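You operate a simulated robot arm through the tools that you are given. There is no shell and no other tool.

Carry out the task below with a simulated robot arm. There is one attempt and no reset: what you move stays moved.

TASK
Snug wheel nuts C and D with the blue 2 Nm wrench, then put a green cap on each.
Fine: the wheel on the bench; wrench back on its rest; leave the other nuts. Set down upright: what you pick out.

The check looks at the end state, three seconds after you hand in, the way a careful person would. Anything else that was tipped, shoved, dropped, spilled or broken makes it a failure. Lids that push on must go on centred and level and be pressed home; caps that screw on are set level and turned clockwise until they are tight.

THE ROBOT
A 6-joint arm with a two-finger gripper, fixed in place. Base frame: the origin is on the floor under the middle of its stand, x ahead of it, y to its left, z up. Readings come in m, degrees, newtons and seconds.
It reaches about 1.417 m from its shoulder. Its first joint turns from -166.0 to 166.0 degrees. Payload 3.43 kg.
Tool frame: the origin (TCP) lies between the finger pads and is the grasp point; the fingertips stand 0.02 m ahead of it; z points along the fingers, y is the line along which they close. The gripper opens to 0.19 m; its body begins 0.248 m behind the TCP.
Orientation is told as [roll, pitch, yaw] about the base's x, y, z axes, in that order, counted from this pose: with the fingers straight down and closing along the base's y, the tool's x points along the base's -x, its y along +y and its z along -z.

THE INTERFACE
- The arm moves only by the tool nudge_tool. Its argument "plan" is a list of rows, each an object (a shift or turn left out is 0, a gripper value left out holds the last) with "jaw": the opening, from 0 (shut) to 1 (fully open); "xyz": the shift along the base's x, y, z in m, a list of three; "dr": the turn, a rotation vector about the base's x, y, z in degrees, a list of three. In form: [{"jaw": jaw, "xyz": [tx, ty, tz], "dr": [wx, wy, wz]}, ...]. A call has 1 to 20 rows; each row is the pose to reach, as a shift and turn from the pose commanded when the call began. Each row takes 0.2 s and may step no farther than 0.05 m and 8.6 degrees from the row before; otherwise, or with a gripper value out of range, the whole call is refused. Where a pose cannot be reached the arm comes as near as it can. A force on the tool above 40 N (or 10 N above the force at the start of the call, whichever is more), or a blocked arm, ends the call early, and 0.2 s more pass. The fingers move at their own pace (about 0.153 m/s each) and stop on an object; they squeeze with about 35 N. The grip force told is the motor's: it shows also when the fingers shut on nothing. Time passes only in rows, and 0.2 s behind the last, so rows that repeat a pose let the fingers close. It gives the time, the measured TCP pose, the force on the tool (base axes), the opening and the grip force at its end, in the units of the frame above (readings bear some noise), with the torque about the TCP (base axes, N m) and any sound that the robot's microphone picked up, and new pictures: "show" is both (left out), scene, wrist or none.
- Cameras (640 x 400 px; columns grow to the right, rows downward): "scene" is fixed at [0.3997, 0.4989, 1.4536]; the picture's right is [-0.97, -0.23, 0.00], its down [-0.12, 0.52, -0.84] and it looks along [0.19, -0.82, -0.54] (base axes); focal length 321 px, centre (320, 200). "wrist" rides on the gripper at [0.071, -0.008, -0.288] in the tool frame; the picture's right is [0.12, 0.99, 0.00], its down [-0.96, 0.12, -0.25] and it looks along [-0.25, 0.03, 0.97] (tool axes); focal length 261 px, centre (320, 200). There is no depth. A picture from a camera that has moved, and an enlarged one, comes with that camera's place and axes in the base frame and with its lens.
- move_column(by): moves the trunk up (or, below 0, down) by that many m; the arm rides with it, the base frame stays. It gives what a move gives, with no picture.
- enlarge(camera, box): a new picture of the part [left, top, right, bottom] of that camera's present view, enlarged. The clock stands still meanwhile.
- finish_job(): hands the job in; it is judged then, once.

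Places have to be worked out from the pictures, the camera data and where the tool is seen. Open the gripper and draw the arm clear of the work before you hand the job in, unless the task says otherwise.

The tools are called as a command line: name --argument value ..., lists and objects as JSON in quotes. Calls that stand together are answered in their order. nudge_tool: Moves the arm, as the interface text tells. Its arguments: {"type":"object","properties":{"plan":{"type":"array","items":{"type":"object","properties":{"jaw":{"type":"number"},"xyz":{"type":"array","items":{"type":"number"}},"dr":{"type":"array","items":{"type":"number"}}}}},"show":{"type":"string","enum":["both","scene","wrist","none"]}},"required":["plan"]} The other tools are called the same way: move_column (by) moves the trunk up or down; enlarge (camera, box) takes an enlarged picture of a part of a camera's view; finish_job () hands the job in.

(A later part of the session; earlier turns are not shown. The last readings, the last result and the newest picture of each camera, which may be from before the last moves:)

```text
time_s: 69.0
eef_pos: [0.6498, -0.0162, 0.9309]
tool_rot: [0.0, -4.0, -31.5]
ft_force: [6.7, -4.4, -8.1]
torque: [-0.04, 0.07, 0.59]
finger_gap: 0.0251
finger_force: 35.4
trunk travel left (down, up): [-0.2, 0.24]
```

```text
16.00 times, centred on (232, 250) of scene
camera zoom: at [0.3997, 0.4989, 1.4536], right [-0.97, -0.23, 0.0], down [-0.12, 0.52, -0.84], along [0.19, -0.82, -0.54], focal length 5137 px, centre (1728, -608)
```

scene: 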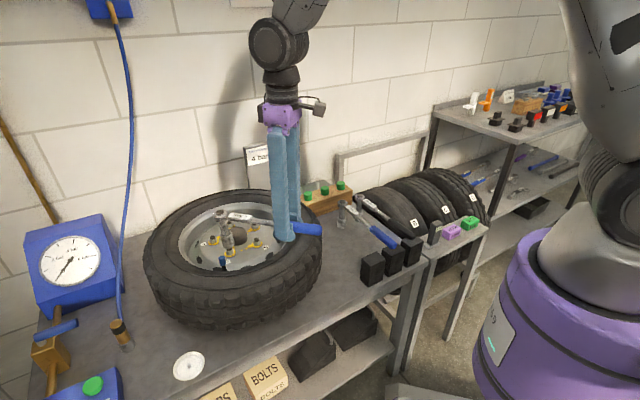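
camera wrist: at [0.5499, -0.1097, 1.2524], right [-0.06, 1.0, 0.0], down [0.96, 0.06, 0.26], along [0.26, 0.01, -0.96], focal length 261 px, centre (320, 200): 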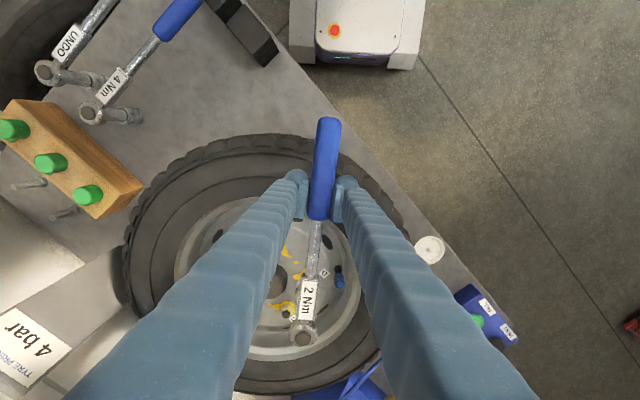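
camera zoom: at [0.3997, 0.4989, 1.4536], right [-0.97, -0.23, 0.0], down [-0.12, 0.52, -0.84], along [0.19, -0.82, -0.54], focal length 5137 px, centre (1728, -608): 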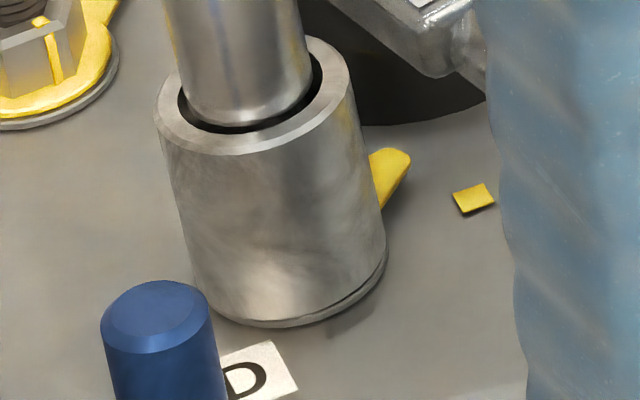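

The pointer is well on its way. There's about 8 N pulling the tool toward the nut, so I'll shift the arc about 3 mm inward and continue 8°.

nudge_tool --plan '[{"xyz": [0.0026, -0.0016, 0]}, {"xyz": [0.00617, 0.00404, 0], "dr": [0, 0, -2]}, {"xyz": [0.00993, 0.00955, 0], "dr": [0, 0, -4]}, {"xyz": [0.01388, 0.01492, 0], "dr": [0, 0, -6]}, {"xyz": [0.01801, 0.02016, 0], "dr": [0, 0, -8]}]' --show "none"

enlarge --camera "scene" --box '[217, 238, 247, 263]'

enlarge --camera "wrist" --box '[270, 210, 350, 350]'

```text
time_s: 70.2
eef_pos: [0.666, 0.0049, 0.9323]
tool_rot: [0.1, -4.1, -39.5]
ft_force: [-1.2, -2.0, -5.2]
torque: [0.05, 0.46, 0.49]
finger_gap: 0.0252
finger_force: 35.5
trunk travel left (down, up): [-0.2, 0.24]
```

```text
16.00 times, centred on (232, 250) of scene
camera zoom: at [0.3997, 0.4989, 1.4536], right [-0.97, -0.23, 0.0], down [-0.12, 0.52, -0.84], along [0.19, -0.82, -0.54], focal length 5137 px, centre (1728, -608)
```

zoom: 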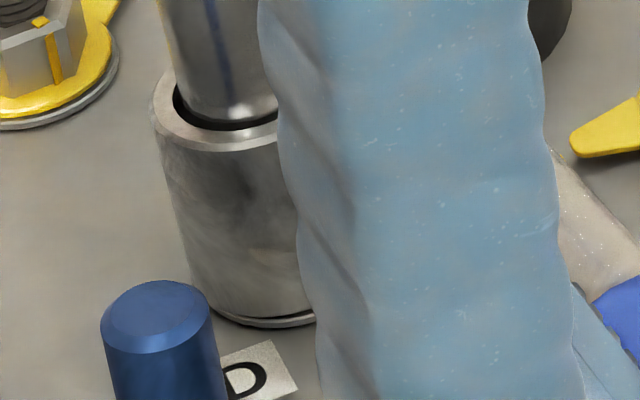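

```text
2.86 times, centred on (310, 280) of wrist
camera zoom: at [0.592, 0.0559, 1.2142], right [0.54, 0.84, -0.01], down [0.8, -0.51, 0.32], along [0.26, -0.18, -0.95], focal length 745 px, centre (349, -29)
```

zoom: 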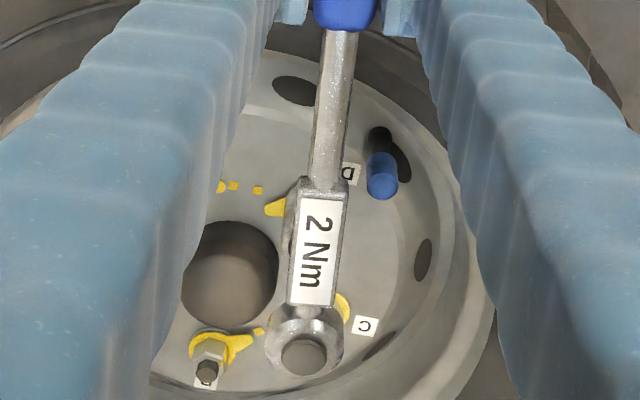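

About 0.9 N·m at 36°. I'll continue another 8°.

nudge_tool --plan '[{"xyz": [0.00431, 0.00509, 0], "dr": [0, 0, -2]}, {"xyz": [0.0088, 0.01002, 0], "dr": [0, 0, -4]}, {"xyz": [0.01346, 0.01479, 0], "dr": [0, 0, -6]}, {"xyz": [0.01828, 0.0194, 0], "dr": [0, 0, -8]}]' --show "none"

enlarge --camera "wrist" --box '[270, 210, 350, 350]'

```text
time_s: 71.2
eef_pos: [0.6846, 0.0248, 0.931]
tool_rot: [-0.1, -4.2, -47.4]
ft_force: [-0.5, -1.3, -6.9]
torque: [0.11, 0.59, 0.63]
finger_gap: 0.0251
finger_force: 34.9
trunk travel left (down, up): [-0.2, 0.24]
```

```text
2.86 times, centred on (310, 280) of wrist
camera zoom: at [0.6182, 0.0854, 1.2142], right [0.65, 0.76, -0.01], down [0.72, -0.62, 0.31], along [0.23, -0.21, -0.95], focal length 745 px, centre (349, -29)
```

zoom: 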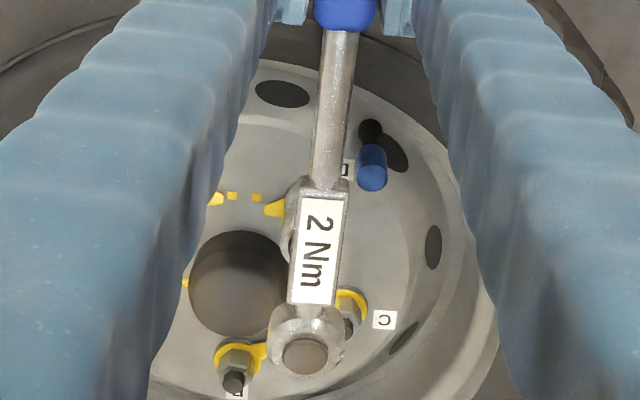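

About 0.87 N·m, and the pointer is approaching its mark. I'll continue another 8°.

nudge_tool --plan '[{"xyz": [0.00498, 0.00444, 0], "dr": [0, 0, -2]}, {"xyz": [0.01012, 0.0087, 0], "dr": [0, 0, -4]}, {"xyz": [0.01539, 0.01278, 0], "dr": [0, 0, -6]}, {"xyz": [0.02081, 0.01667, 0], "dr": [0, 0, -8]}]' --show "none"

enlarge --camera "wrist" --box '[270, 210, 350, 350]'

```text
time_s: 72.2
eef_pos: [0.7056, 0.041, 0.9313]
tool_rot: [0.0, -4.1, -55.5]
ft_force: [-3.8, -4.4, -6.7]
torque: [0.15, 0.66, 0.77]
finger_gap: 0.0251
finger_force: 34.9
trunk travel left (down, up): [-0.2, 0.24]
```

```text
2.86 times, centred on (310, 280) of wrist
camera zoom: at [0.6481, 0.1108, 1.2143], right [0.75, 0.66, -0.01], down [0.63, -0.71, 0.32], along [0.2, -0.24, -0.95], focal length 745 px, centre (349, -29)
```

zoom: 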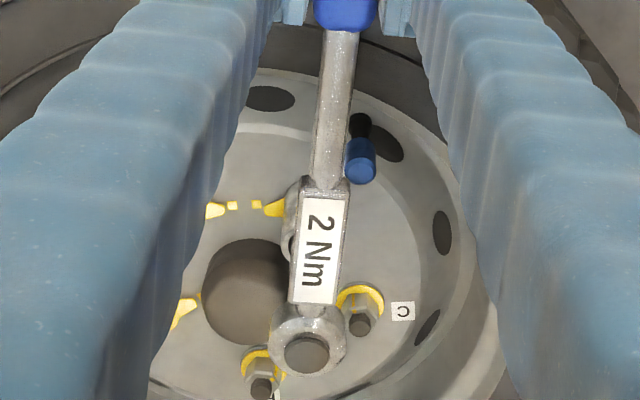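

The nut torque is now about 1.84 N·m and the pointer is nearly on its mark. I'll go one degree at a time.

nudge_tool --plan '[{"xyz": [0.00276, 0.00189, 0], "dr": [0, 0, -1]}]' --show "none"

nudge_tool --plan '[{"xyz": [0.00279, 0.00184, 0], "dr": [0, 0, -1]}]' --show "none"

```text
time_s: 72.6
eef_pos: [0.7086, 0.0417, 0.9318]
tool_rot: [0.1, -4.1, -56.6]
ft_force: [-4.0, -3.2, -5.0]
torque: [-0.01, 0.55, 0.79]
finger_gap: 0.0252
finger_force: 34.9
trunk travel left (down, up): [-0.2, 0.24]
```

```text
time_s: 73.0
eef_pos: [0.711, 0.0449, 0.9319]
tool_rot: [-0.1, -4.1, -57.5]
ft_force: [-3.9, -3.3, -5.9]
torque: [0.11, 0.58, 0.86]
finger_gap: 0.0252
finger_force: 35.1
trunk travel left (down, up): [-0.2, 0.24]
```

About 1.8 N·m. Continuing.

nudge_tool --plan '[{"xyz": [0.00281, 0.0018, 0], "dr": [0, 0, -1]}]' --show "none"

nudge_tool --plan '[{"xyz": [0.00284, 0.00175, 0], "dr": [0, 0, -1]}]' --show "none"

enlarge --camera "wrist" --box '[290, 230, 350, 330]'

```text
time_s: 73.4
eef_pos: [0.7146, 0.0462, 0.9325]
tool_rot: [-0.1, -4.1, -58.4]
ft_force: [-4.7, -0.7, -6.2]
torque: [0.14, 0.57, 0.92]
finger_gap: 0.0253
finger_force: 35.2
trunk travel left (down, up): [-0.2, 0.24]
```

```text
time_s: 73.8
eef_pos: [0.7171, 0.0482, 0.9323]
tool_rot: [-0.2, -4.1, -59.5]
ft_force: [-4.0, -3.0, -5.7]
torque: [0.14, 0.61, 0.91]
finger_gap: 0.0256
finger_force: 35.3
trunk travel left (down, up): [-0.2, 0.24]
```

```text
4.00 times, centred on (320, 280) of wrist
camera zoom: at [0.6646, 0.1217, 1.2143], right [0.8, 0.61, -0.01], down [0.58, -0.75, 0.31], along [0.18, -0.26, -0.95], focal length 1043 px, centre (320, -120)
```

zoom: 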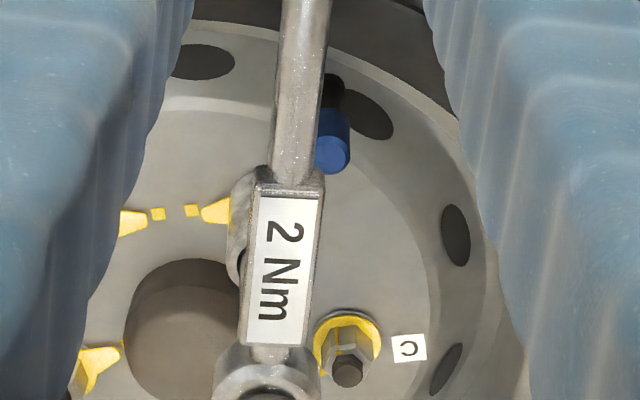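

D's pointer now lines up with its marks, torque about 1.85 N·m. I'll continue a degree at a time until the wrench releases, as it did on C.

nudge_tool --plan '[{"xyz": [0.00287, 0.0017, 0], "dr": [0, 0, -1]}]' --show "none"

nudge_tool --plan '[{"xyz": [0.0029, 0.00165, 0], "dr": [0, 0, -1]}]' --show "none"

enlarge --camera "wrist" --box '[290, 230, 350, 330]'

```text
time_s: 74.2
eef_pos: [0.7196, 0.0492, 0.9328]
tool_rot: [-0.1, -4.1, -60.5]
ft_force: [-4.6, -3.6, -5.7]
torque: [0.22, 0.65, 0.86]
finger_gap: 0.0252
finger_force: 35.0
trunk travel left (down, up): [-0.2, 0.24]
```

```text
time_s: 74.6
eef_pos: [0.7243, 0.0515, 0.9336]
tool_rot: [0.1, -4.0, -61.5]
ft_force: [0.8, -0.7, -4.9]
torque: [0.39, 0.28, 0.09]
finger_gap: 0.0251
finger_force: 34.7
trunk travel left (down, up): [-0.2, 0.24]
```

```text
4.00 times, centred on (320, 280) of wrist
camera zoom: at [0.6737, 0.1273, 1.2147], right [0.82, 0.58, -0.01], down [0.55, -0.77, 0.32], along [0.18, -0.26, -0.95], focal length 1043 px, centre (320, -120)
```

zoom: 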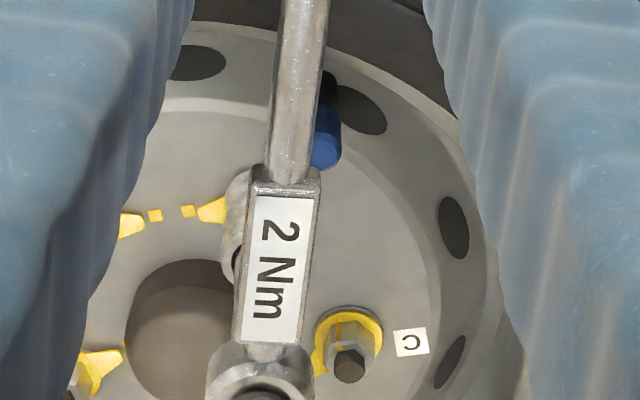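

It released at about 1.96 N·m, the same limit as on C, with D's pointer on its marks. D is snug. The load is gone, so I'll lift straight off.

nudge_tool --plan '[{"xyz": [-0.001, -0.0006, 0.0], "dr": [0, 0, 0.5]}, {"xyz": [-0.001, -0.0006, 0.006], "dr": [0, 0, 0.5]}, {"xyz": [-0.001, -0.0006, 0.014], "dr": [0, 0, 0.5]}, {"xyz": [-0.001, -0.0006, 0.028], "dr": [0, 0, 0.5]}, {"xyz": [-0.001, -0.0006, 0.05], "dr": [0, 0, 0.5]}, {"xyz": [-0.001, -0.0006, 0.075], "dr": [0, 0, 0.5]}, {"xyz": [-0.001, -0.0006, 0.095], "dr": [0, 0, 0.5]}, {"xyz": [-0.001, -0.0006, 0.095], "dr": [0, 0, 0.5]}]' --show "both"

enlarge --camera "scene" --box '[200, 215, 260, 265]'

```text
time_s: 76.4
eef_pos: [0.7221, 0.0504, 1.0266]
tool_rot: [0.0, -4.1, -60.8]
ft_force: [0.9, -0.9, -7.2]
torque: [0.47, 0.25, -0.02]
finger_gap: 0.0254
finger_force: 35.0
trunk travel left (down, up): [-0.2, 0.24]
camera wrist: at [0.6719, 0.1256, 1.3096], right [0.81, 0.59, -0.01], down [0.56, -0.77, 0.31], along [0.18, -0.26, -0.95], focal length 261 px, centre (320, 200)
```

scene: 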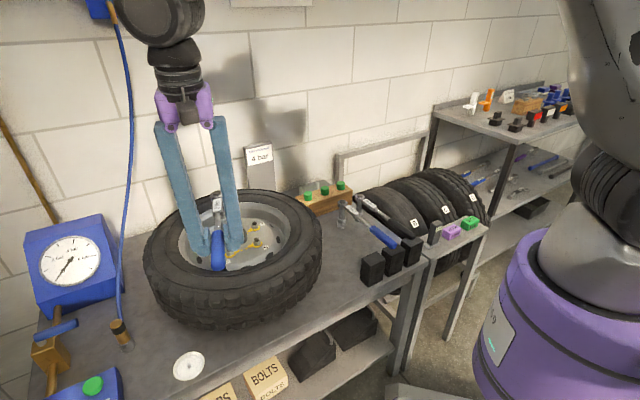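
wrist: 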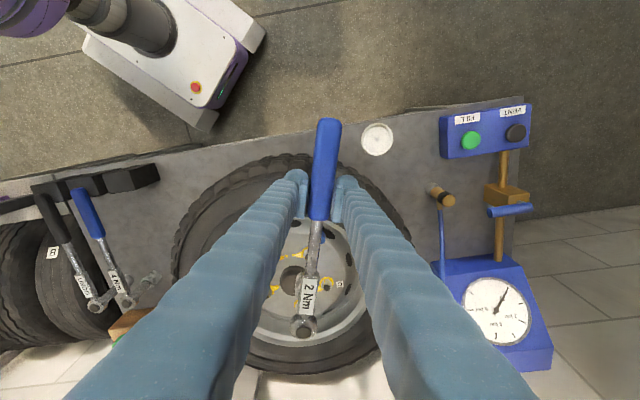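

```text
8.00 times, centred on (230, 240) of scene
camera zoom: at [0.3997, 0.4989, 1.4536], right [-0.97, -0.23, 0.0], down [-0.12, 0.52, -0.84], along [0.19, -0.82, -0.54], focal length 2568 px, centre (1040, -120)
```

zoom: 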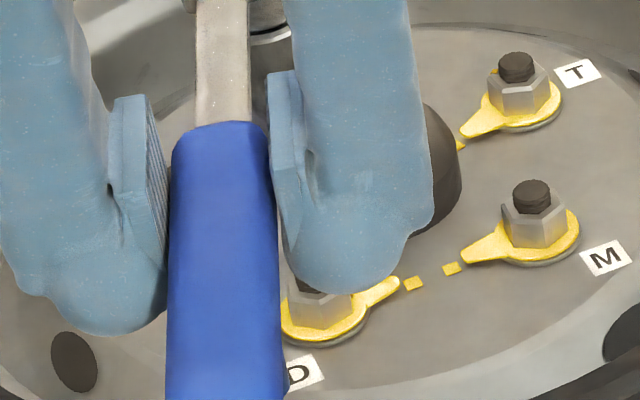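

Both C and D pointers are on their marks. By my commanded-shift bookkeeping, the rest pose is (-0.2509, -0.3417, -0.2275) from here with +16° yaw. I'll carry the wrench back and stop about 8 cm above it.

nudge_tool --plan '[{"xyz": [-0.015, -0.02, 0], "dr": [0, 0, 1]}, {"xyz": [-0.04, -0.055, 0], "dr": [0, 0, 3]}, {"xyz": [-0.065, -0.089, 0], "dr": [0, 0, 5]}, {"xyz": [-0.09, -0.123, 0], "dr": [0, 0, 7]}, {"xyz": [-0.115, -0.157, 0], "dr": [0, 0, 9]}, {"xyz": [-0.14, -0.191, 0], "dr": [0, 0, 11]}, {"xyz": [-0.165, -0.225, 0], "dr": [0, 0, 13]}, {"xyz": [-0.19, -0.259, 0], "dr": [0, 0, 14.5]}, {"xyz": [-0.215, -0.293, 0], "dr": [0, 0, 15.5]}, {"xyz": [-0.238, -0.324, 0], "dr": [0, 0, 16]}, {"xyz": [-0.25087, -0.34168, 0], "dr": [0, 0, 16]}, {"xyz": [-0.25087, -0.34168, -0.04], "dr": [0, 0, 16]}, {"xyz": [-0.25087, -0.34168, -0.08], "dr": [0, 0, 16]}, {"xyz": [-0.25087, -0.34168, -0.12], "dr": [0, 0, 16]}, {"xyz": [-0.25087, -0.34168, -0.15], "dr": [0, 0, 16]}, {"xyz": [-0.25087, -0.34168, -0.15], "dr": [0, 0, 16]}]' --show "both"

enlarge --camera "scene" --box '[310, 170, 430, 290]'

enlarge --camera "wrist" --box '[240, 90, 400, 370]'

```text
time_s: 79.8
eef_pos: [0.4695, -0.2917, 0.8771]
tool_rot: [0.1, -4.1, -45.0]
ft_force: [-0.2, -0.7, -5.5]
torque: [0.41, 0.36, 0.0]
finger_gap: 0.0249
finger_force: 35.1
trunk travel left (down, up): [-0.2, 0.24]
camera wrist: at [0.4006, -0.2328, 1.1596], right [0.62, 0.79, -0.01], down [0.75, -0.58, 0.31], along [0.24, -0.2, -0.95], focal length 261 px, centre (320, 200)
```

scene: 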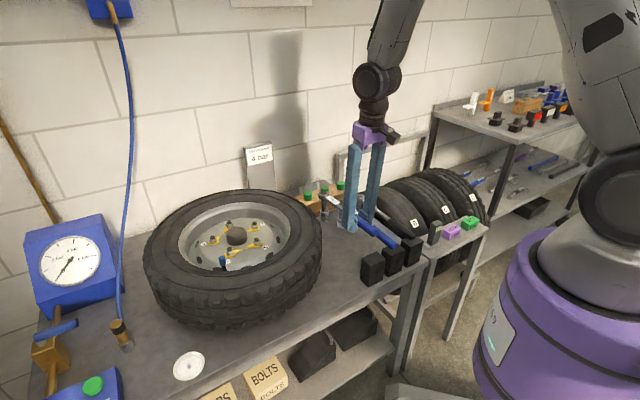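
wrist: 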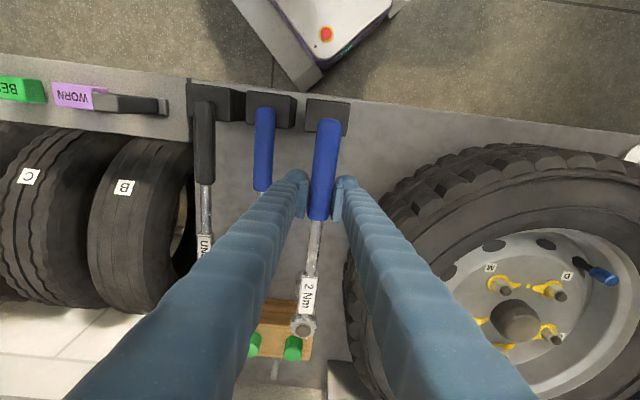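

```text
3.33 times, centred on (370, 230) of scene
camera zoom: at [0.3997, 0.4989, 1.4536], right [-0.97, -0.23, 0.0], down [-0.12, 0.52, -0.84], along [0.19, -0.82, -0.54], focal length 1070 px, centre (153, 100)
```

zoom: 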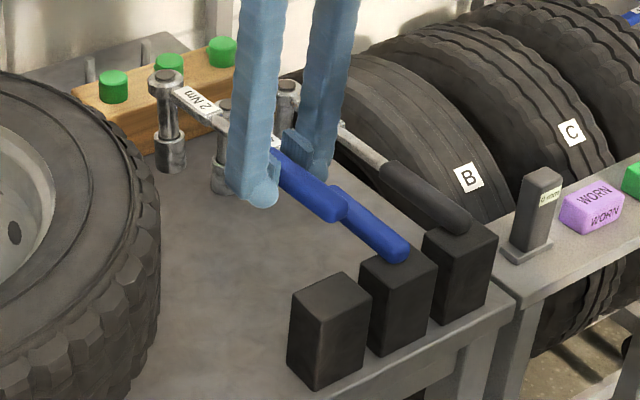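

```text
1.43 times, centred on (320, 230) of wrist
camera zoom: at [0.4006, -0.2328, 1.1596], right [0.62, 0.79, -0.01], down [0.75, -0.58, 0.31], along [0.24, -0.2, -0.95], focal length 372 px, centre (320, 157)
```

zoom: 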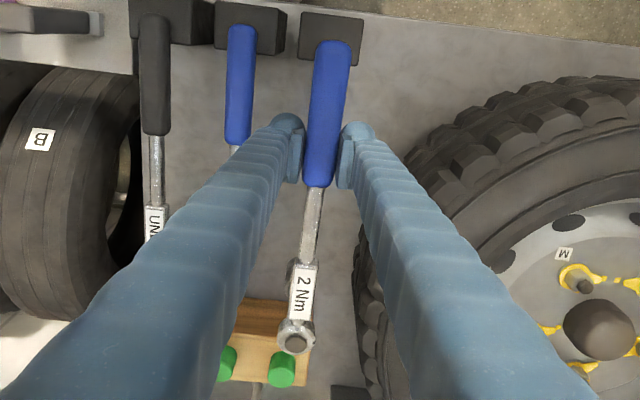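

I'll zoom in to check how level the wrench is before putting it down.

enlarge --camera "scene" --box '[310, 185, 350, 235]'

```text
8.00 times, centred on (330, 210) of scene
camera zoom: at [0.3997, 0.4989, 1.4536], right [-0.97, -0.23, 0.0], down [-0.12, 0.52, -0.84], along [0.19, -0.82, -0.54], focal length 2568 px, centre (240, 120)
```

zoom: 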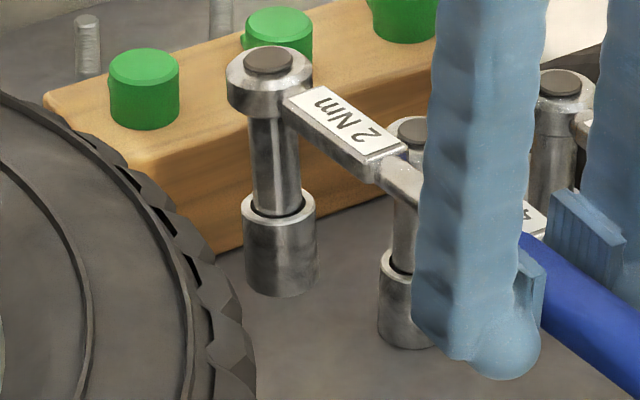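

The wrench has drooped about another 4°. I'll pitch the tool up 4° to level it and look again.

nudge_tool --plan '[{"dr": [-0.95, -0.95, 0]}, {"dr": [-1.9, -1.9, 0]}, {"dr": [-2.83, -2.83, 0]}, {"dr": [-2.83, -2.83, 0]}]' --show "none"

enlarge --camera "scene" --box '[310, 180, 350, 230]'

enlarge --camera "scene" --box '[310, 170, 430, 290]'

```text
time_s: 80.8
eef_pos: [0.4703, -0.2903, 0.8766]
tool_rot: [0.0, -8.2, -45.0]
ft_force: [0.4, 0.3, -5.9]
torque: [0.37, 0.36, 0.0]
finger_gap: 0.025
finger_force: 35.2
trunk travel left (down, up): [-0.2, 0.24]
```

```text
8.00 times, centred on (330, 205) of scene
camera zoom: at [0.3997, 0.4989, 1.4536], right [-0.97, -0.23, 0.0], down [-0.12, 0.52, -0.84], along [0.19, -0.82, -0.54], focal length 2568 px, centre (240, 160)
```

zoom: 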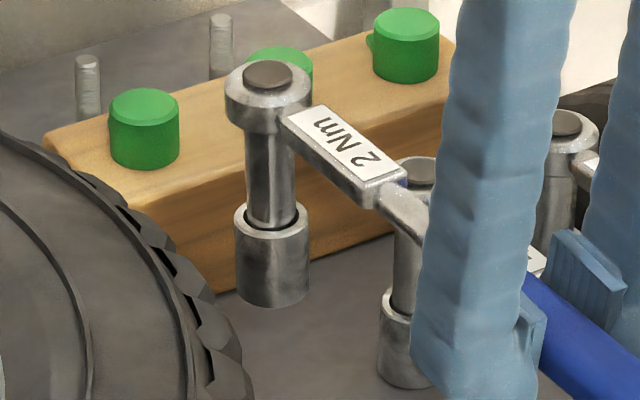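

```text
3.33 times, centred on (370, 230) of scene
camera zoom: at [0.3997, 0.4989, 1.4536], right [-0.97, -0.23, 0.0], down [-0.12, 0.52, -0.84], along [0.19, -0.82, -0.54], focal length 1070 px, centre (153, 100)
```

zoom: 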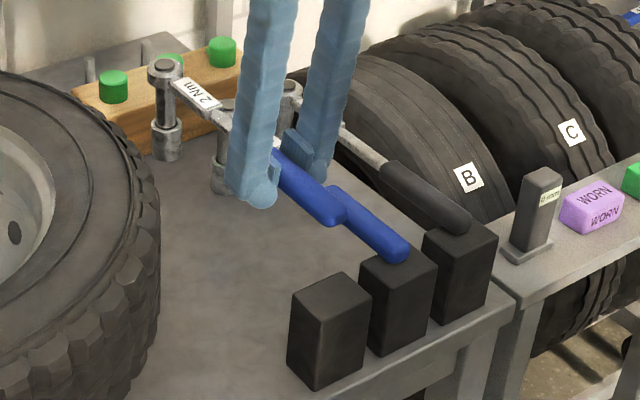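

It's level again. I'll lower the last 7.7 cm onto the rest, slowing near contact.

nudge_tool --plan '[{"xyz": [0, 0, -0.02]}, {"xyz": [0, 0, -0.04]}, {"xyz": [0, 0, -0.055]}, {"xyz": [0, 0, -0.066]}, {"xyz": [0, 0, -0.071]}, {"xyz": [0, 0, -0.074]}]' --show "none"

enlarge --camera "scene" --box '[310, 190, 420, 290]'

enlarge --camera "wrist" --box '[240, 70, 400, 370]'

```text
time_s: 82.2
eef_pos: [0.4652, -0.2938, 0.8012]
tool_rot: [0.8, -7.8, -56.4]
ft_force: [1.9, 0.8, -6.6]
torque: [0.49, 0.14, 0.62]
finger_gap: 0.0254
finger_force: 35.0
out of reach, approached as far as the arm can: row 3, 4
trunk travel left (down, up): [-0.2, 0.24]
```

```text
4.00 times, centred on (365, 240) of scene
camera zoom: at [0.3997, 0.4989, 1.4536], right [-0.97, -0.23, 0.0], down [-0.12, 0.52, -0.84], along [0.19, -0.82, -0.54], focal length 1284 px, centre (140, 40)
```

zoom: 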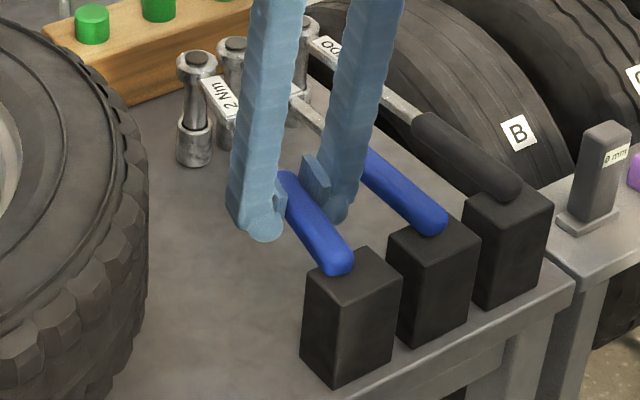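

```text
1.33 times, centred on (320, 220) of wrist
camera zoom: at [0.3958, -0.2096, 1.078], right [0.76, 0.65, 0.0], down [0.6, -0.7, 0.38], along [0.24, -0.29, -0.93], focal length 348 px, centre (320, 173)
```

zoom: 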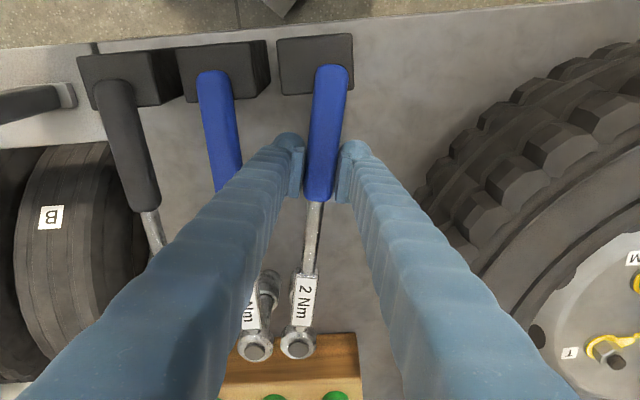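

The arm ran short of reach while lowering with this pitch, and the tool yawed about 11°. Before moving, I'll check whether the neighbouring 4 Nm wrench has been touched.

enlarge --camera "scene" --box '[315, 185, 365, 245]'

enlarge --camera "wrist" --box '[285, 230, 365, 330]'

```text
6.67 times, centred on (340, 215) of scene
camera zoom: at [0.3997, 0.4989, 1.4536], right [-0.97, -0.23, 0.0], down [-0.12, 0.52, -0.84], along [0.19, -0.82, -0.54], focal length 2140 px, centre (187, 100)
```

zoom: 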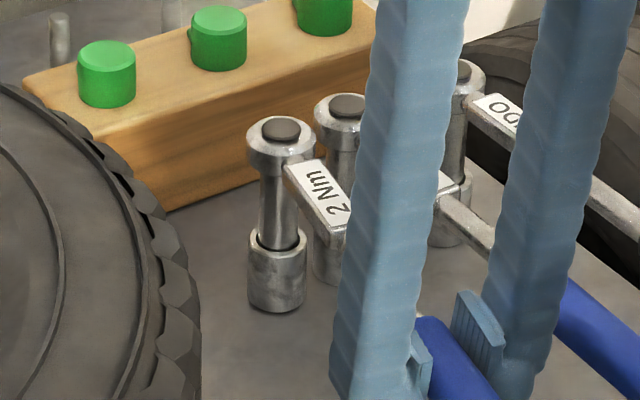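

```text
4.00 times, centred on (325, 280) of wrist
camera zoom: at [0.3958, -0.2096, 1.078], right [0.76, 0.65, 0.0], down [0.6, -0.7, 0.38], along [0.24, -0.29, -0.93], focal length 1043 px, centre (300, -120)
```

zoom: 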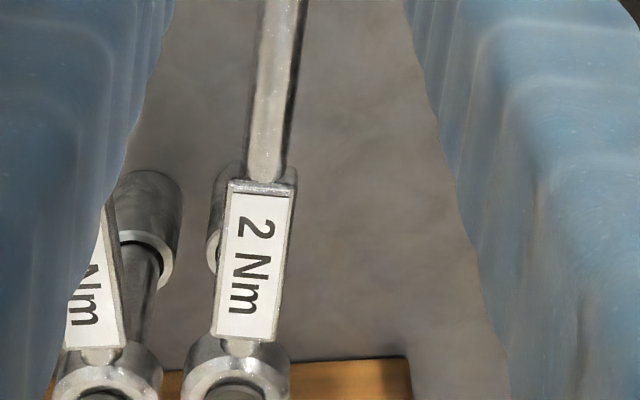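

The 4 Nm wrench's head seems to have been nudged by perhaps 5 mm by my finger or the wrench. I'll raise gently first to regain reach, then reassess.

nudge_tool --plan '[{"xyz": [0, 0, 0.005]}, {"xyz": [0, 0, 0.012]}, {"xyz": [0, 0, 0.025]}, {"xyz": [0, 0, 0.04]}, {"xyz": [0, 0, 0.04]}]' --show "both"

enlarge --camera "scene" --box '[315, 180, 425, 280]'

enlarge --camera "wrist" --box '[180, 70, 380, 370]'

```text
time_s: 83.4
eef_pos: [0.4702, -0.2934, 0.8411]
tool_rot: [-0.8, -8.3, -41.6]
ft_force: [-0.6, 0.0, -6.0]
torque: [0.06, 0.65, -0.66]
finger_gap: 0.0251
finger_force: 34.9
out of reach, approached as far as the arm can: row 4
trunk travel left (down, up): [-0.2, 0.24]
camera wrist: at [0.3848, -0.2224, 1.1153], right [0.57, 0.82, -0.03], down [0.76, -0.52, 0.38], along [0.3, -0.24, -0.92], focal length 261 px, centre (320, 200)
```

scene: 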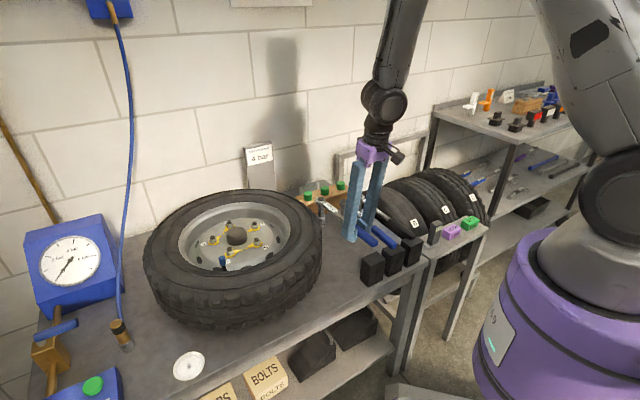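
wrist: 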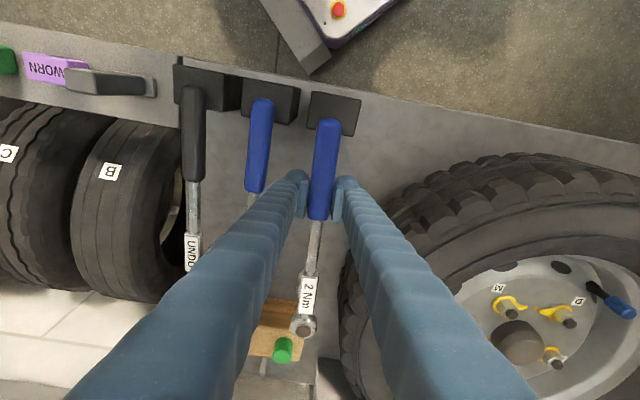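

```text
4.00 times, centred on (370, 230) of scene
camera zoom: at [0.3997, 0.4989, 1.4536], right [-0.97, -0.23, 0.0], down [-0.12, 0.52, -0.84], along [0.19, -0.82, -0.54], focal length 1284 px, centre (120, 80)
```

zoom: 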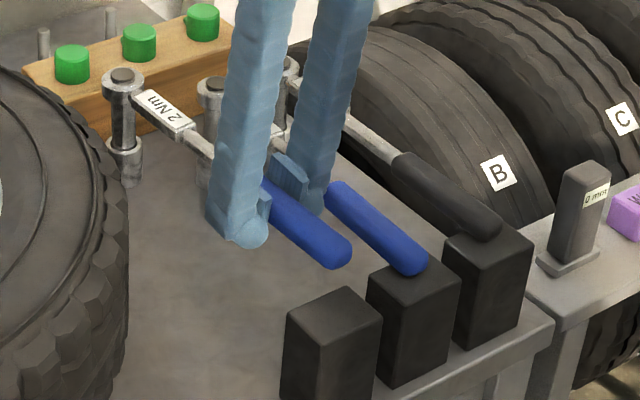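

```text
1.33 times, centred on (280, 220) of wrist
camera zoom: at [0.3848, -0.2224, 1.1153], right [0.57, 0.82, -0.03], down [0.76, -0.52, 0.38], along [0.3, -0.24, -0.92], focal length 348 px, centre (373, 173)
```

zoom: 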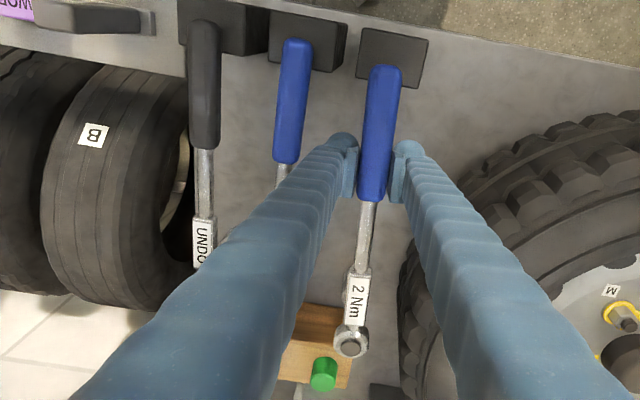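

The tool is nearly parallel to the forearm at this pitch, which is a wrist singularity, and that explains the swinging. I'll rise a little and take most of the pitch back out.

nudge_tool --plan '[{"xyz": [0, 0, 0.01]}, {"xyz": [0, 0, 0.02], "dr": [0.7, 0.7, 0]}, {"xyz": [0, 0, 0.03], "dr": [1.4, 1.4, 0]}, {"xyz": [0, 0, 0.04], "dr": [2.1, 2.1, 0]}, {"xyz": [0, 0, 0.05], "dr": [2.83, 2.83, 0]}, {"xyz": [0, 0, 0.05], "dr": [2.83, 2.83, 0]}, {"xyz": [0, 0, 0.05], "dr": [2.83, 2.83, 0]}]' --show "both"

enlarge --camera "scene" --box '[315, 180, 425, 280]'

```text
time_s: 85.0
eef_pos: [0.4699, -0.2912, 0.8932]
tool_rot: [0.0, -4.0, -45.0]
ft_force: [0.4, -0.6, -6.3]
torque: [0.38, 0.38, -0.02]
finger_gap: 0.025
finger_force: 35.0
out of reach, approached as far as the arm can: row 1
trunk travel left (down, up): [-0.2, 0.24]
camera wrist: at [0.401, -0.2331, 1.175], right [0.62, 0.79, -0.01], down [0.75, -0.58, 0.31], along [0.24, -0.2, -0.95], focal length 261 px, centre (320, 200)
```

scene: 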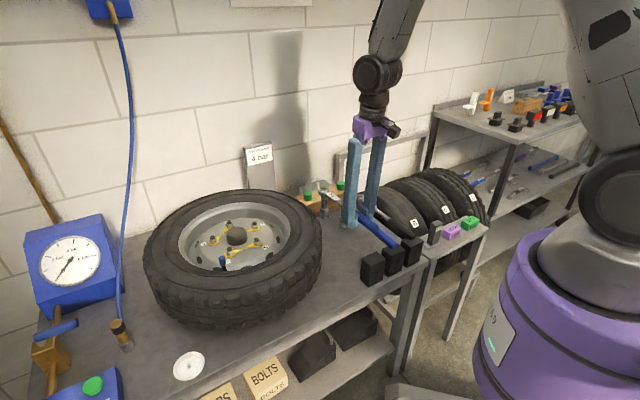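
wrist: 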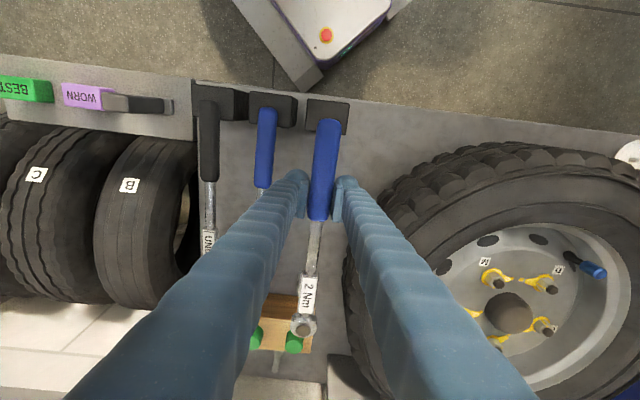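

```text
4.00 times, centred on (370, 230) of scene
camera zoom: at [0.3997, 0.4989, 1.4536], right [-0.97, -0.23, 0.0], down [-0.12, 0.52, -0.84], along [0.19, -0.82, -0.54], focal length 1284 px, centre (120, 80)
```

zoom: 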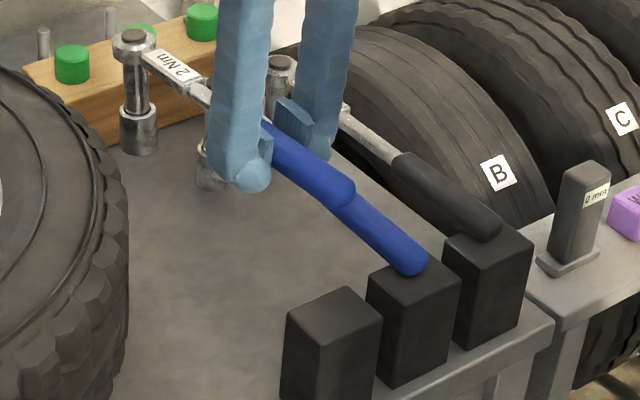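

Pose recovered: yaw -45°, pitch -4°, z 0.893. Lowering the trunk should make the forearm less steep and move it away from the singularity. I'll raise the tool 6 cm, then lower the trunk 10 cm.

nudge_tool --plan '[{"xyz": [0, 0, 0.03]}, {"xyz": [0, 0, 0.06]}, {"xyz": [0, 0, 0.06]}]' --show "none"

move_column --by -0.1

enlarge --camera "scene" --box '[300, 0, 640, 400]'

```text
time_s: 85.8
eef_pos: [0.4707, -0.2907, 0.9534]
tool_rot: [-0.1, -4.1, -45.0]
ft_force: [0.2, 0.0, -5.6]
torque: [0.36, 0.35, 0.05]
finger_gap: 0.0249
finger_force: 35.0
trunk travel left (down, up): [-0.2, 0.24]
```

```text
time_s: 87.1
eef_pos: [0.4703, -0.2907, 0.8532]
tool_rot: [0.1, -4.2, -44.9]
ft_force: [0.8, -0.4, -6.3]
torque: [0.38, 0.38, 0.0]
finger_gap: 0.025
finger_force: 35.0
trunk travel left (down, up): [-0.1, 0.34]
```

```text
1.00 times, centred on (470, 200) of scene (not enlarged: the box is as wide or as high as the picture)
camera zoom: at [0.3997, 0.4989, 1.4536], right [-0.97, -0.23, 0.0], down [-0.12, 0.52, -0.84], along [0.19, -0.82, -0.54], focal length 321 px, centre (170, 200)
```

zoom: 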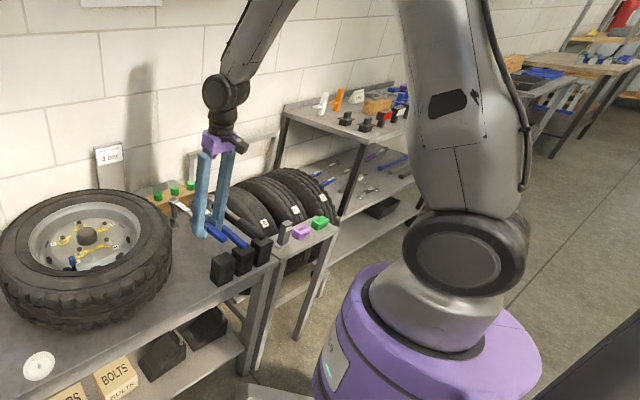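

The forearm is now well tilted away from the tool axis. I'll level the wrench by pitching 4° more and look again before lowering.

nudge_tool --plan '[{"dr": [-0.95, -0.95, 0]}, {"dr": [-1.9, -1.9, 0]}, {"dr": [-2.83, -2.83, 0]}, {"dr": [-2.83, -2.83, 0]}]' --show "none"

enlarge --camera "scene" --box '[310, 180, 420, 290]'

enlarge --camera "wrist" --box '[220, 70, 400, 370]'

```text
time_s: 88.1
eef_pos: [0.4697, -0.2905, 0.8532]
tool_rot: [0.0, -8.0, -45.0]
ft_force: [0.3, 0.7, -5.5]
torque: [0.33, 0.34, -0.01]
finger_gap: 0.025
finger_force: 34.7
trunk travel left (down, up): [-0.1, 0.34]
```

```text
3.64 times, centred on (365, 235) of scene
camera zoom: at [0.3997, 0.4989, 1.4536], right [-0.97, -0.23, 0.0], down [-0.12, 0.52, -0.84], along [0.19, -0.82, -0.54], focal length 1168 px, centre (156, 73)
```

zoom: 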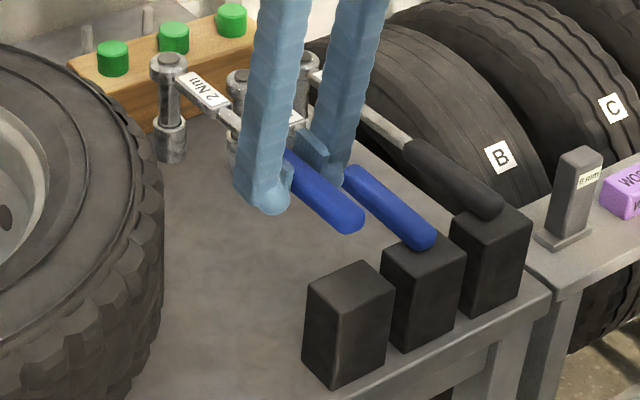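

```text
1.33 times, centred on (310, 220) of wrist
camera zoom: at [0.3873, -0.2189, 1.128], right [0.62, 0.79, -0.02], down [0.73, -0.57, 0.38], along [0.29, -0.25, -0.92], focal length 348 px, centre (333, 173)
```

zoom: 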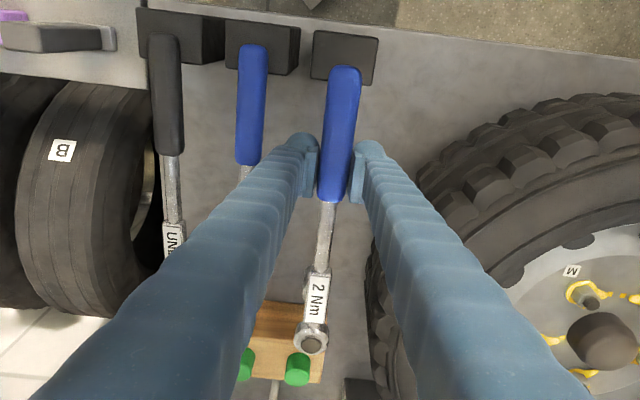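

The 4 Nm wrench is still at its original place and my wrench is level. I'll lower to the rest slowly.

nudge_tool --plan '[{"xyz": [0, 0, -0.012]}, {"xyz": [0, 0, -0.024]}, {"xyz": [0, 0, -0.036]}, {"xyz": [0, 0, -0.044]}, {"xyz": [0, 0, -0.047]}, {"xyz": [0, 0, -0.047]}]' --show "none"

enlarge --camera "scene" --box '[310, 180, 420, 290]'

```text
time_s: 89.5
eef_pos: [0.47, -0.2916, 0.806]
tool_rot: [0.0, -8.1, -45.0]
ft_force: [0.3, 0.2, -2.1]
torque: [-0.11, -0.14, -0.04]
finger_gap: 0.0254
finger_force: 34.9
trunk travel left (down, up): [-0.1, 0.34]
```

```text
3.64 times, centred on (365, 235) of scene
camera zoom: at [0.3997, 0.4989, 1.4536], right [-0.97, -0.23, 0.0], down [-0.12, 0.52, -0.84], along [0.19, -0.82, -0.54], focal length 1168 px, centre (156, 73)
```

zoom: 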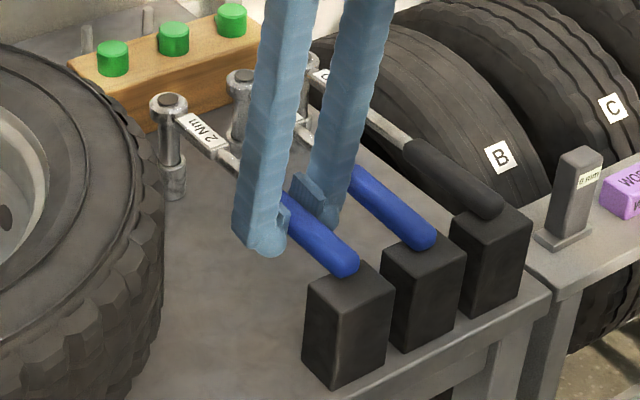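

The socket is on the bench and the handle end is a few millimetres above its block. I'll lower a bit more, then release.

nudge_tool --plan '[{"xyz": [0, 0, -0.002]}, {"xyz": [0, 0, -0.004]}, {"xyz": [0, 0, -0.005]}]' --show "none"

enlarge --camera "scene" --box '[310, 180, 420, 290]'

```text
time_s: 90.3
eef_pos: [0.4704, -0.2912, 0.8022]
tool_rot: [-0.1, -8.1, -45.0]
ft_force: [-2.7, 2.7, 10.3]
torque: [0.2, 0.01, -0.17]
finger_gap: 0.0251
finger_force: 34.8
trunk travel left (down, up): [-0.1, 0.34]
```

```text
3.64 times, centred on (365, 235) of scene
camera zoom: at [0.3997, 0.4989, 1.4536], right [-0.97, -0.23, 0.0], down [-0.12, 0.52, -0.84], along [0.19, -0.82, -0.54], focal length 1168 px, centre (156, 73)
```

zoom: 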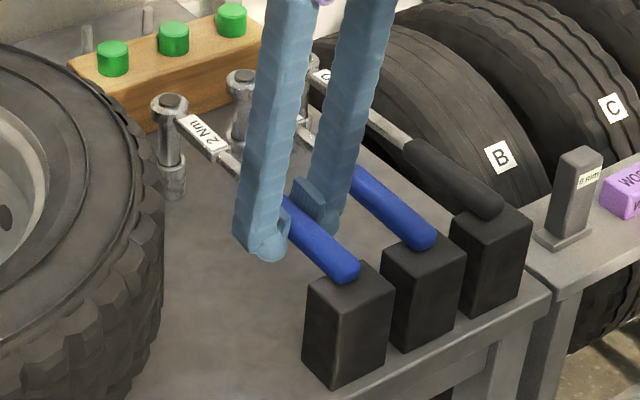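

It's resting on both supports, with 10 N up. I'll open to about 5 cm and rise straight up.

nudge_tool --plan '[{"xyz": [0, 0, 0.0005], "jaw": 0.18}, {"xyz": [0, 0, 0.0005], "jaw": 0.27}, {"xyz": [0, 0, 0.0005], "jaw": 0.27}, {"xyz": [0, 0, 0.02], "jaw": 0.27}, {"xyz": [0, 0, 0.05], "jaw": 0.27}, {"xyz": [0, 0, 0.09], "jaw": 0.27}, {"xyz": [0, 0, 0.13], "jaw": 0.27}, {"xyz": [0, 0, 0.16], "jaw": 0.27}]' --show "both"

enlarge --camera "scene" --box '[310, 180, 420, 290]'

enlarge --camera "wrist" --box '[200, 50, 400, 350]'

```text
time_s: 92.1
eef_pos: [0.4709, -0.291, 0.963]
tool_rot: [0.0, -8.1, -45.0]
ft_force: [-1.0, 0.2, 0.6]
torque: [0.04, -0.02, 0.0]
finger_gap: 0.0513
finger_force: 0.0
trunk travel left (down, up): [-0.1, 0.34]
camera wrist: at [0.387, -0.2186, 1.2374], right [0.62, 0.79, -0.02], down [0.73, -0.57, 0.38], along [0.29, -0.25, -0.92], focal length 261 px, centre (320, 200)
```

scene: 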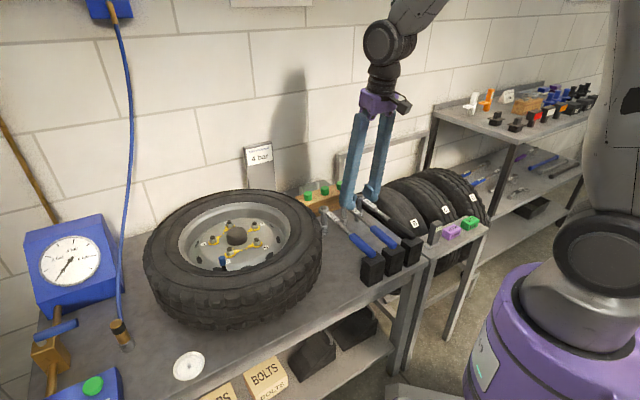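
wrist: 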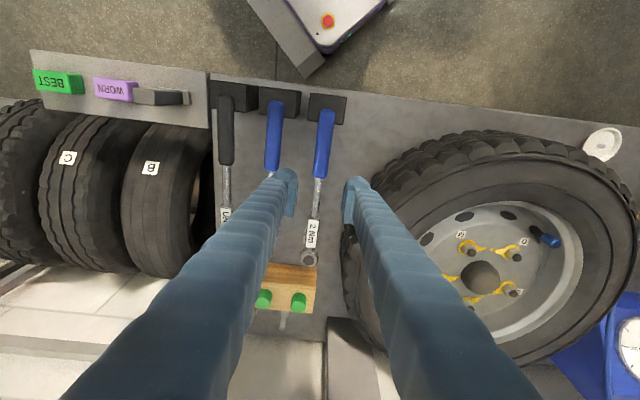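

```text
3.64 times, centred on (365, 235) of scene
camera zoom: at [0.3997, 0.4989, 1.4536], right [-0.97, -0.23, 0.0], down [-0.12, 0.52, -0.84], along [0.19, -0.82, -0.54], focal length 1168 px, centre (156, 73)
```

zoom: 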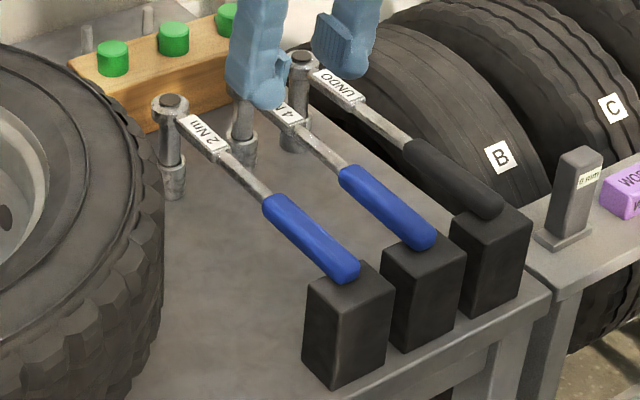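

```text
1.33 times, centred on (300, 200) of wrist
camera zoom: at [0.387, -0.2186, 1.2374], right [0.62, 0.79, -0.02], down [0.73, -0.57, 0.38], along [0.29, -0.25, -0.92], focal length 348 px, centre (347, 200)
```

zoom: 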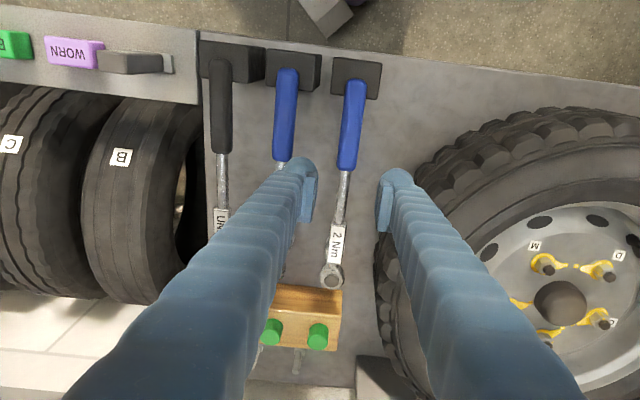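

The 2 Nm wrench is back on its rest and the 4 Nm wrench is undisturbed. I'll bring the trunk back up, level the tool, and head toward the green caps.

move_column --by 0.1

nudge_tool --plan '[{"dr": [1.9, 1.9, 0]}, {"dr": [3.8, 3.8, 0]}, {"dr": [5.73, 5.73, 0]}, {"xyz": [0.02, -0.03, 0], "dr": [5.73, 5.73, 0]}, {"xyz": [0.05, -0.065, 0], "dr": [5.73, 5.73, 0]}, {"xyz": [0.08, -0.1, 0], "dr": [5.73, 5.73, 0]}, {"xyz": [0.11, -0.135, 0], "dr": [5.73, 5.73, 0]}, {"xyz": [0.14, -0.17, 0], "dr": [5.73, 5.73, 0]}, {"xyz": [0.17, -0.2, 0], "dr": [5.73, 5.73, 0]}, {"xyz": [0.2, -0.222, -0.01], "dr": [5.73, 5.73, 0]}, {"xyz": [0.22, -0.236, -0.04], "dr": [5.73, 5.73, 0]}, {"xyz": [0.22, -0.236, -0.08], "dr": [5.73, 5.73, 0]}, {"xyz": [0.22, -0.236, -0.12], "dr": [5.73, 5.73, 0]}, {"xyz": [0.22, -0.236, -0.12], "dr": [5.73, 5.73, 0]}]' --show "both"

enlarge --camera "wrist" --box '[230, 100, 410, 250]'

enlarge --camera "scene" --box '[290, 165, 360, 215]'

```text
time_s: 93.5
eef_pos: [0.4705, -0.2899, 1.0613]
tool_rot: [0.0, -8.1, -45.0]
ft_force: [0.4, -0.1, -0.3]
torque: [0.02, 0.03, 0.0]
finger_gap: 0.0512
finger_force: 0.1
trunk travel left (down, up): [-0.2, 0.24]
```

```text
time_s: 96.5
eef_pos: [0.6907, -0.5272, 0.9405]
tool_rot: [0.1, -0.1, -44.9]
ft_force: [0.0, -0.6, -0.2]
torque: [0.03, -0.01, -0.01]
finger_gap: 0.0512
finger_force: 0.1
trunk travel left (down, up): [-0.2, 0.24]
camera wrist: at [0.6361, -0.483, 1.2279], right [0.62, 0.79, 0.0], down [0.76, -0.6, 0.25], along [0.19, -0.15, -0.97], focal length 261 px, centre (320, 200)
```

scene: 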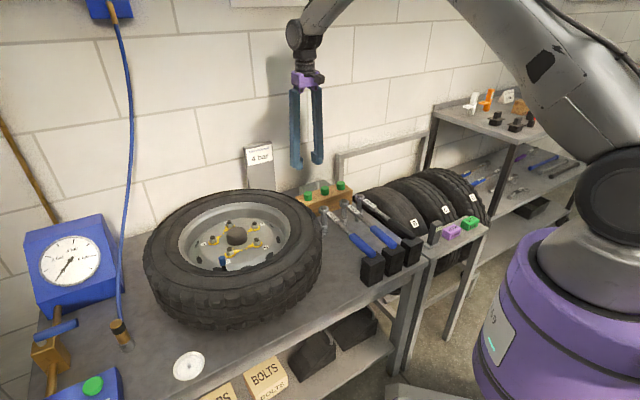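
wrist: 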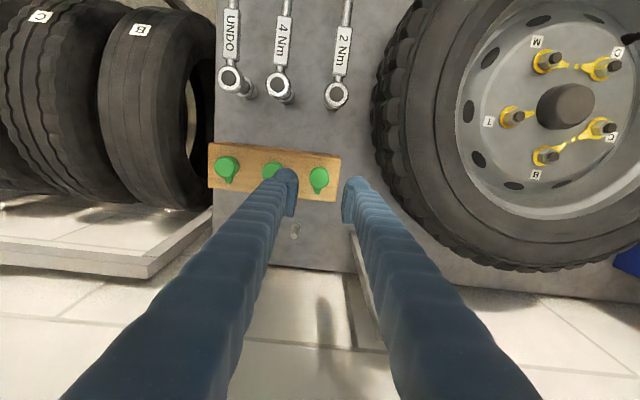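

```text
2.67 times, centred on (320, 175) of wrist
camera zoom: at [0.6361, -0.483, 1.2279], right [0.62, 0.79, 0.0], down [0.76, -0.6, 0.25], along [0.19, -0.15, -0.97], focal length 695 px, centre (320, 267)
```

zoom: 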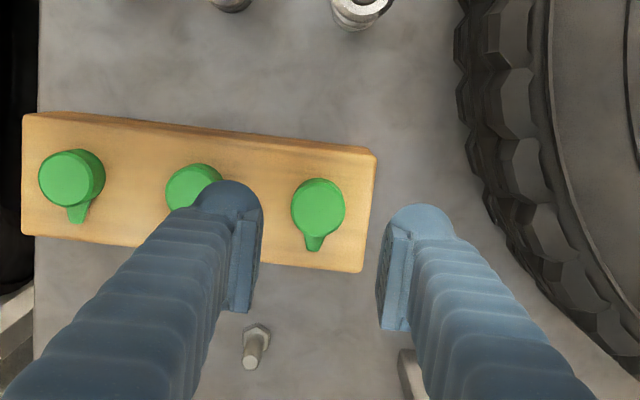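

```text
8.00 times, centred on (325, 190) of scene
camera zoom: at [0.3997, 0.4989, 1.4536], right [-0.97, -0.23, 0.0], down [-0.12, 0.52, -0.84], along [0.19, -0.82, -0.54], focal length 2568 px, centre (280, 280)
```

zoom: 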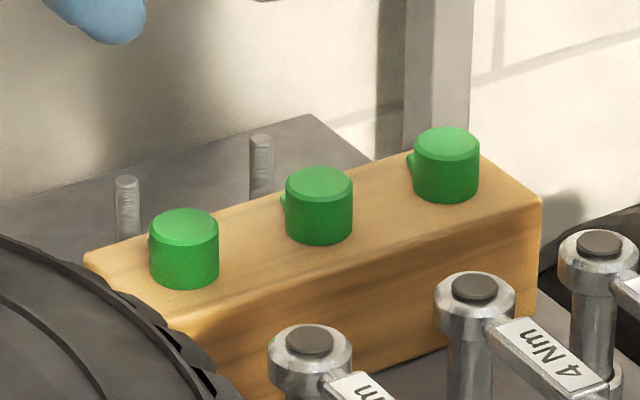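

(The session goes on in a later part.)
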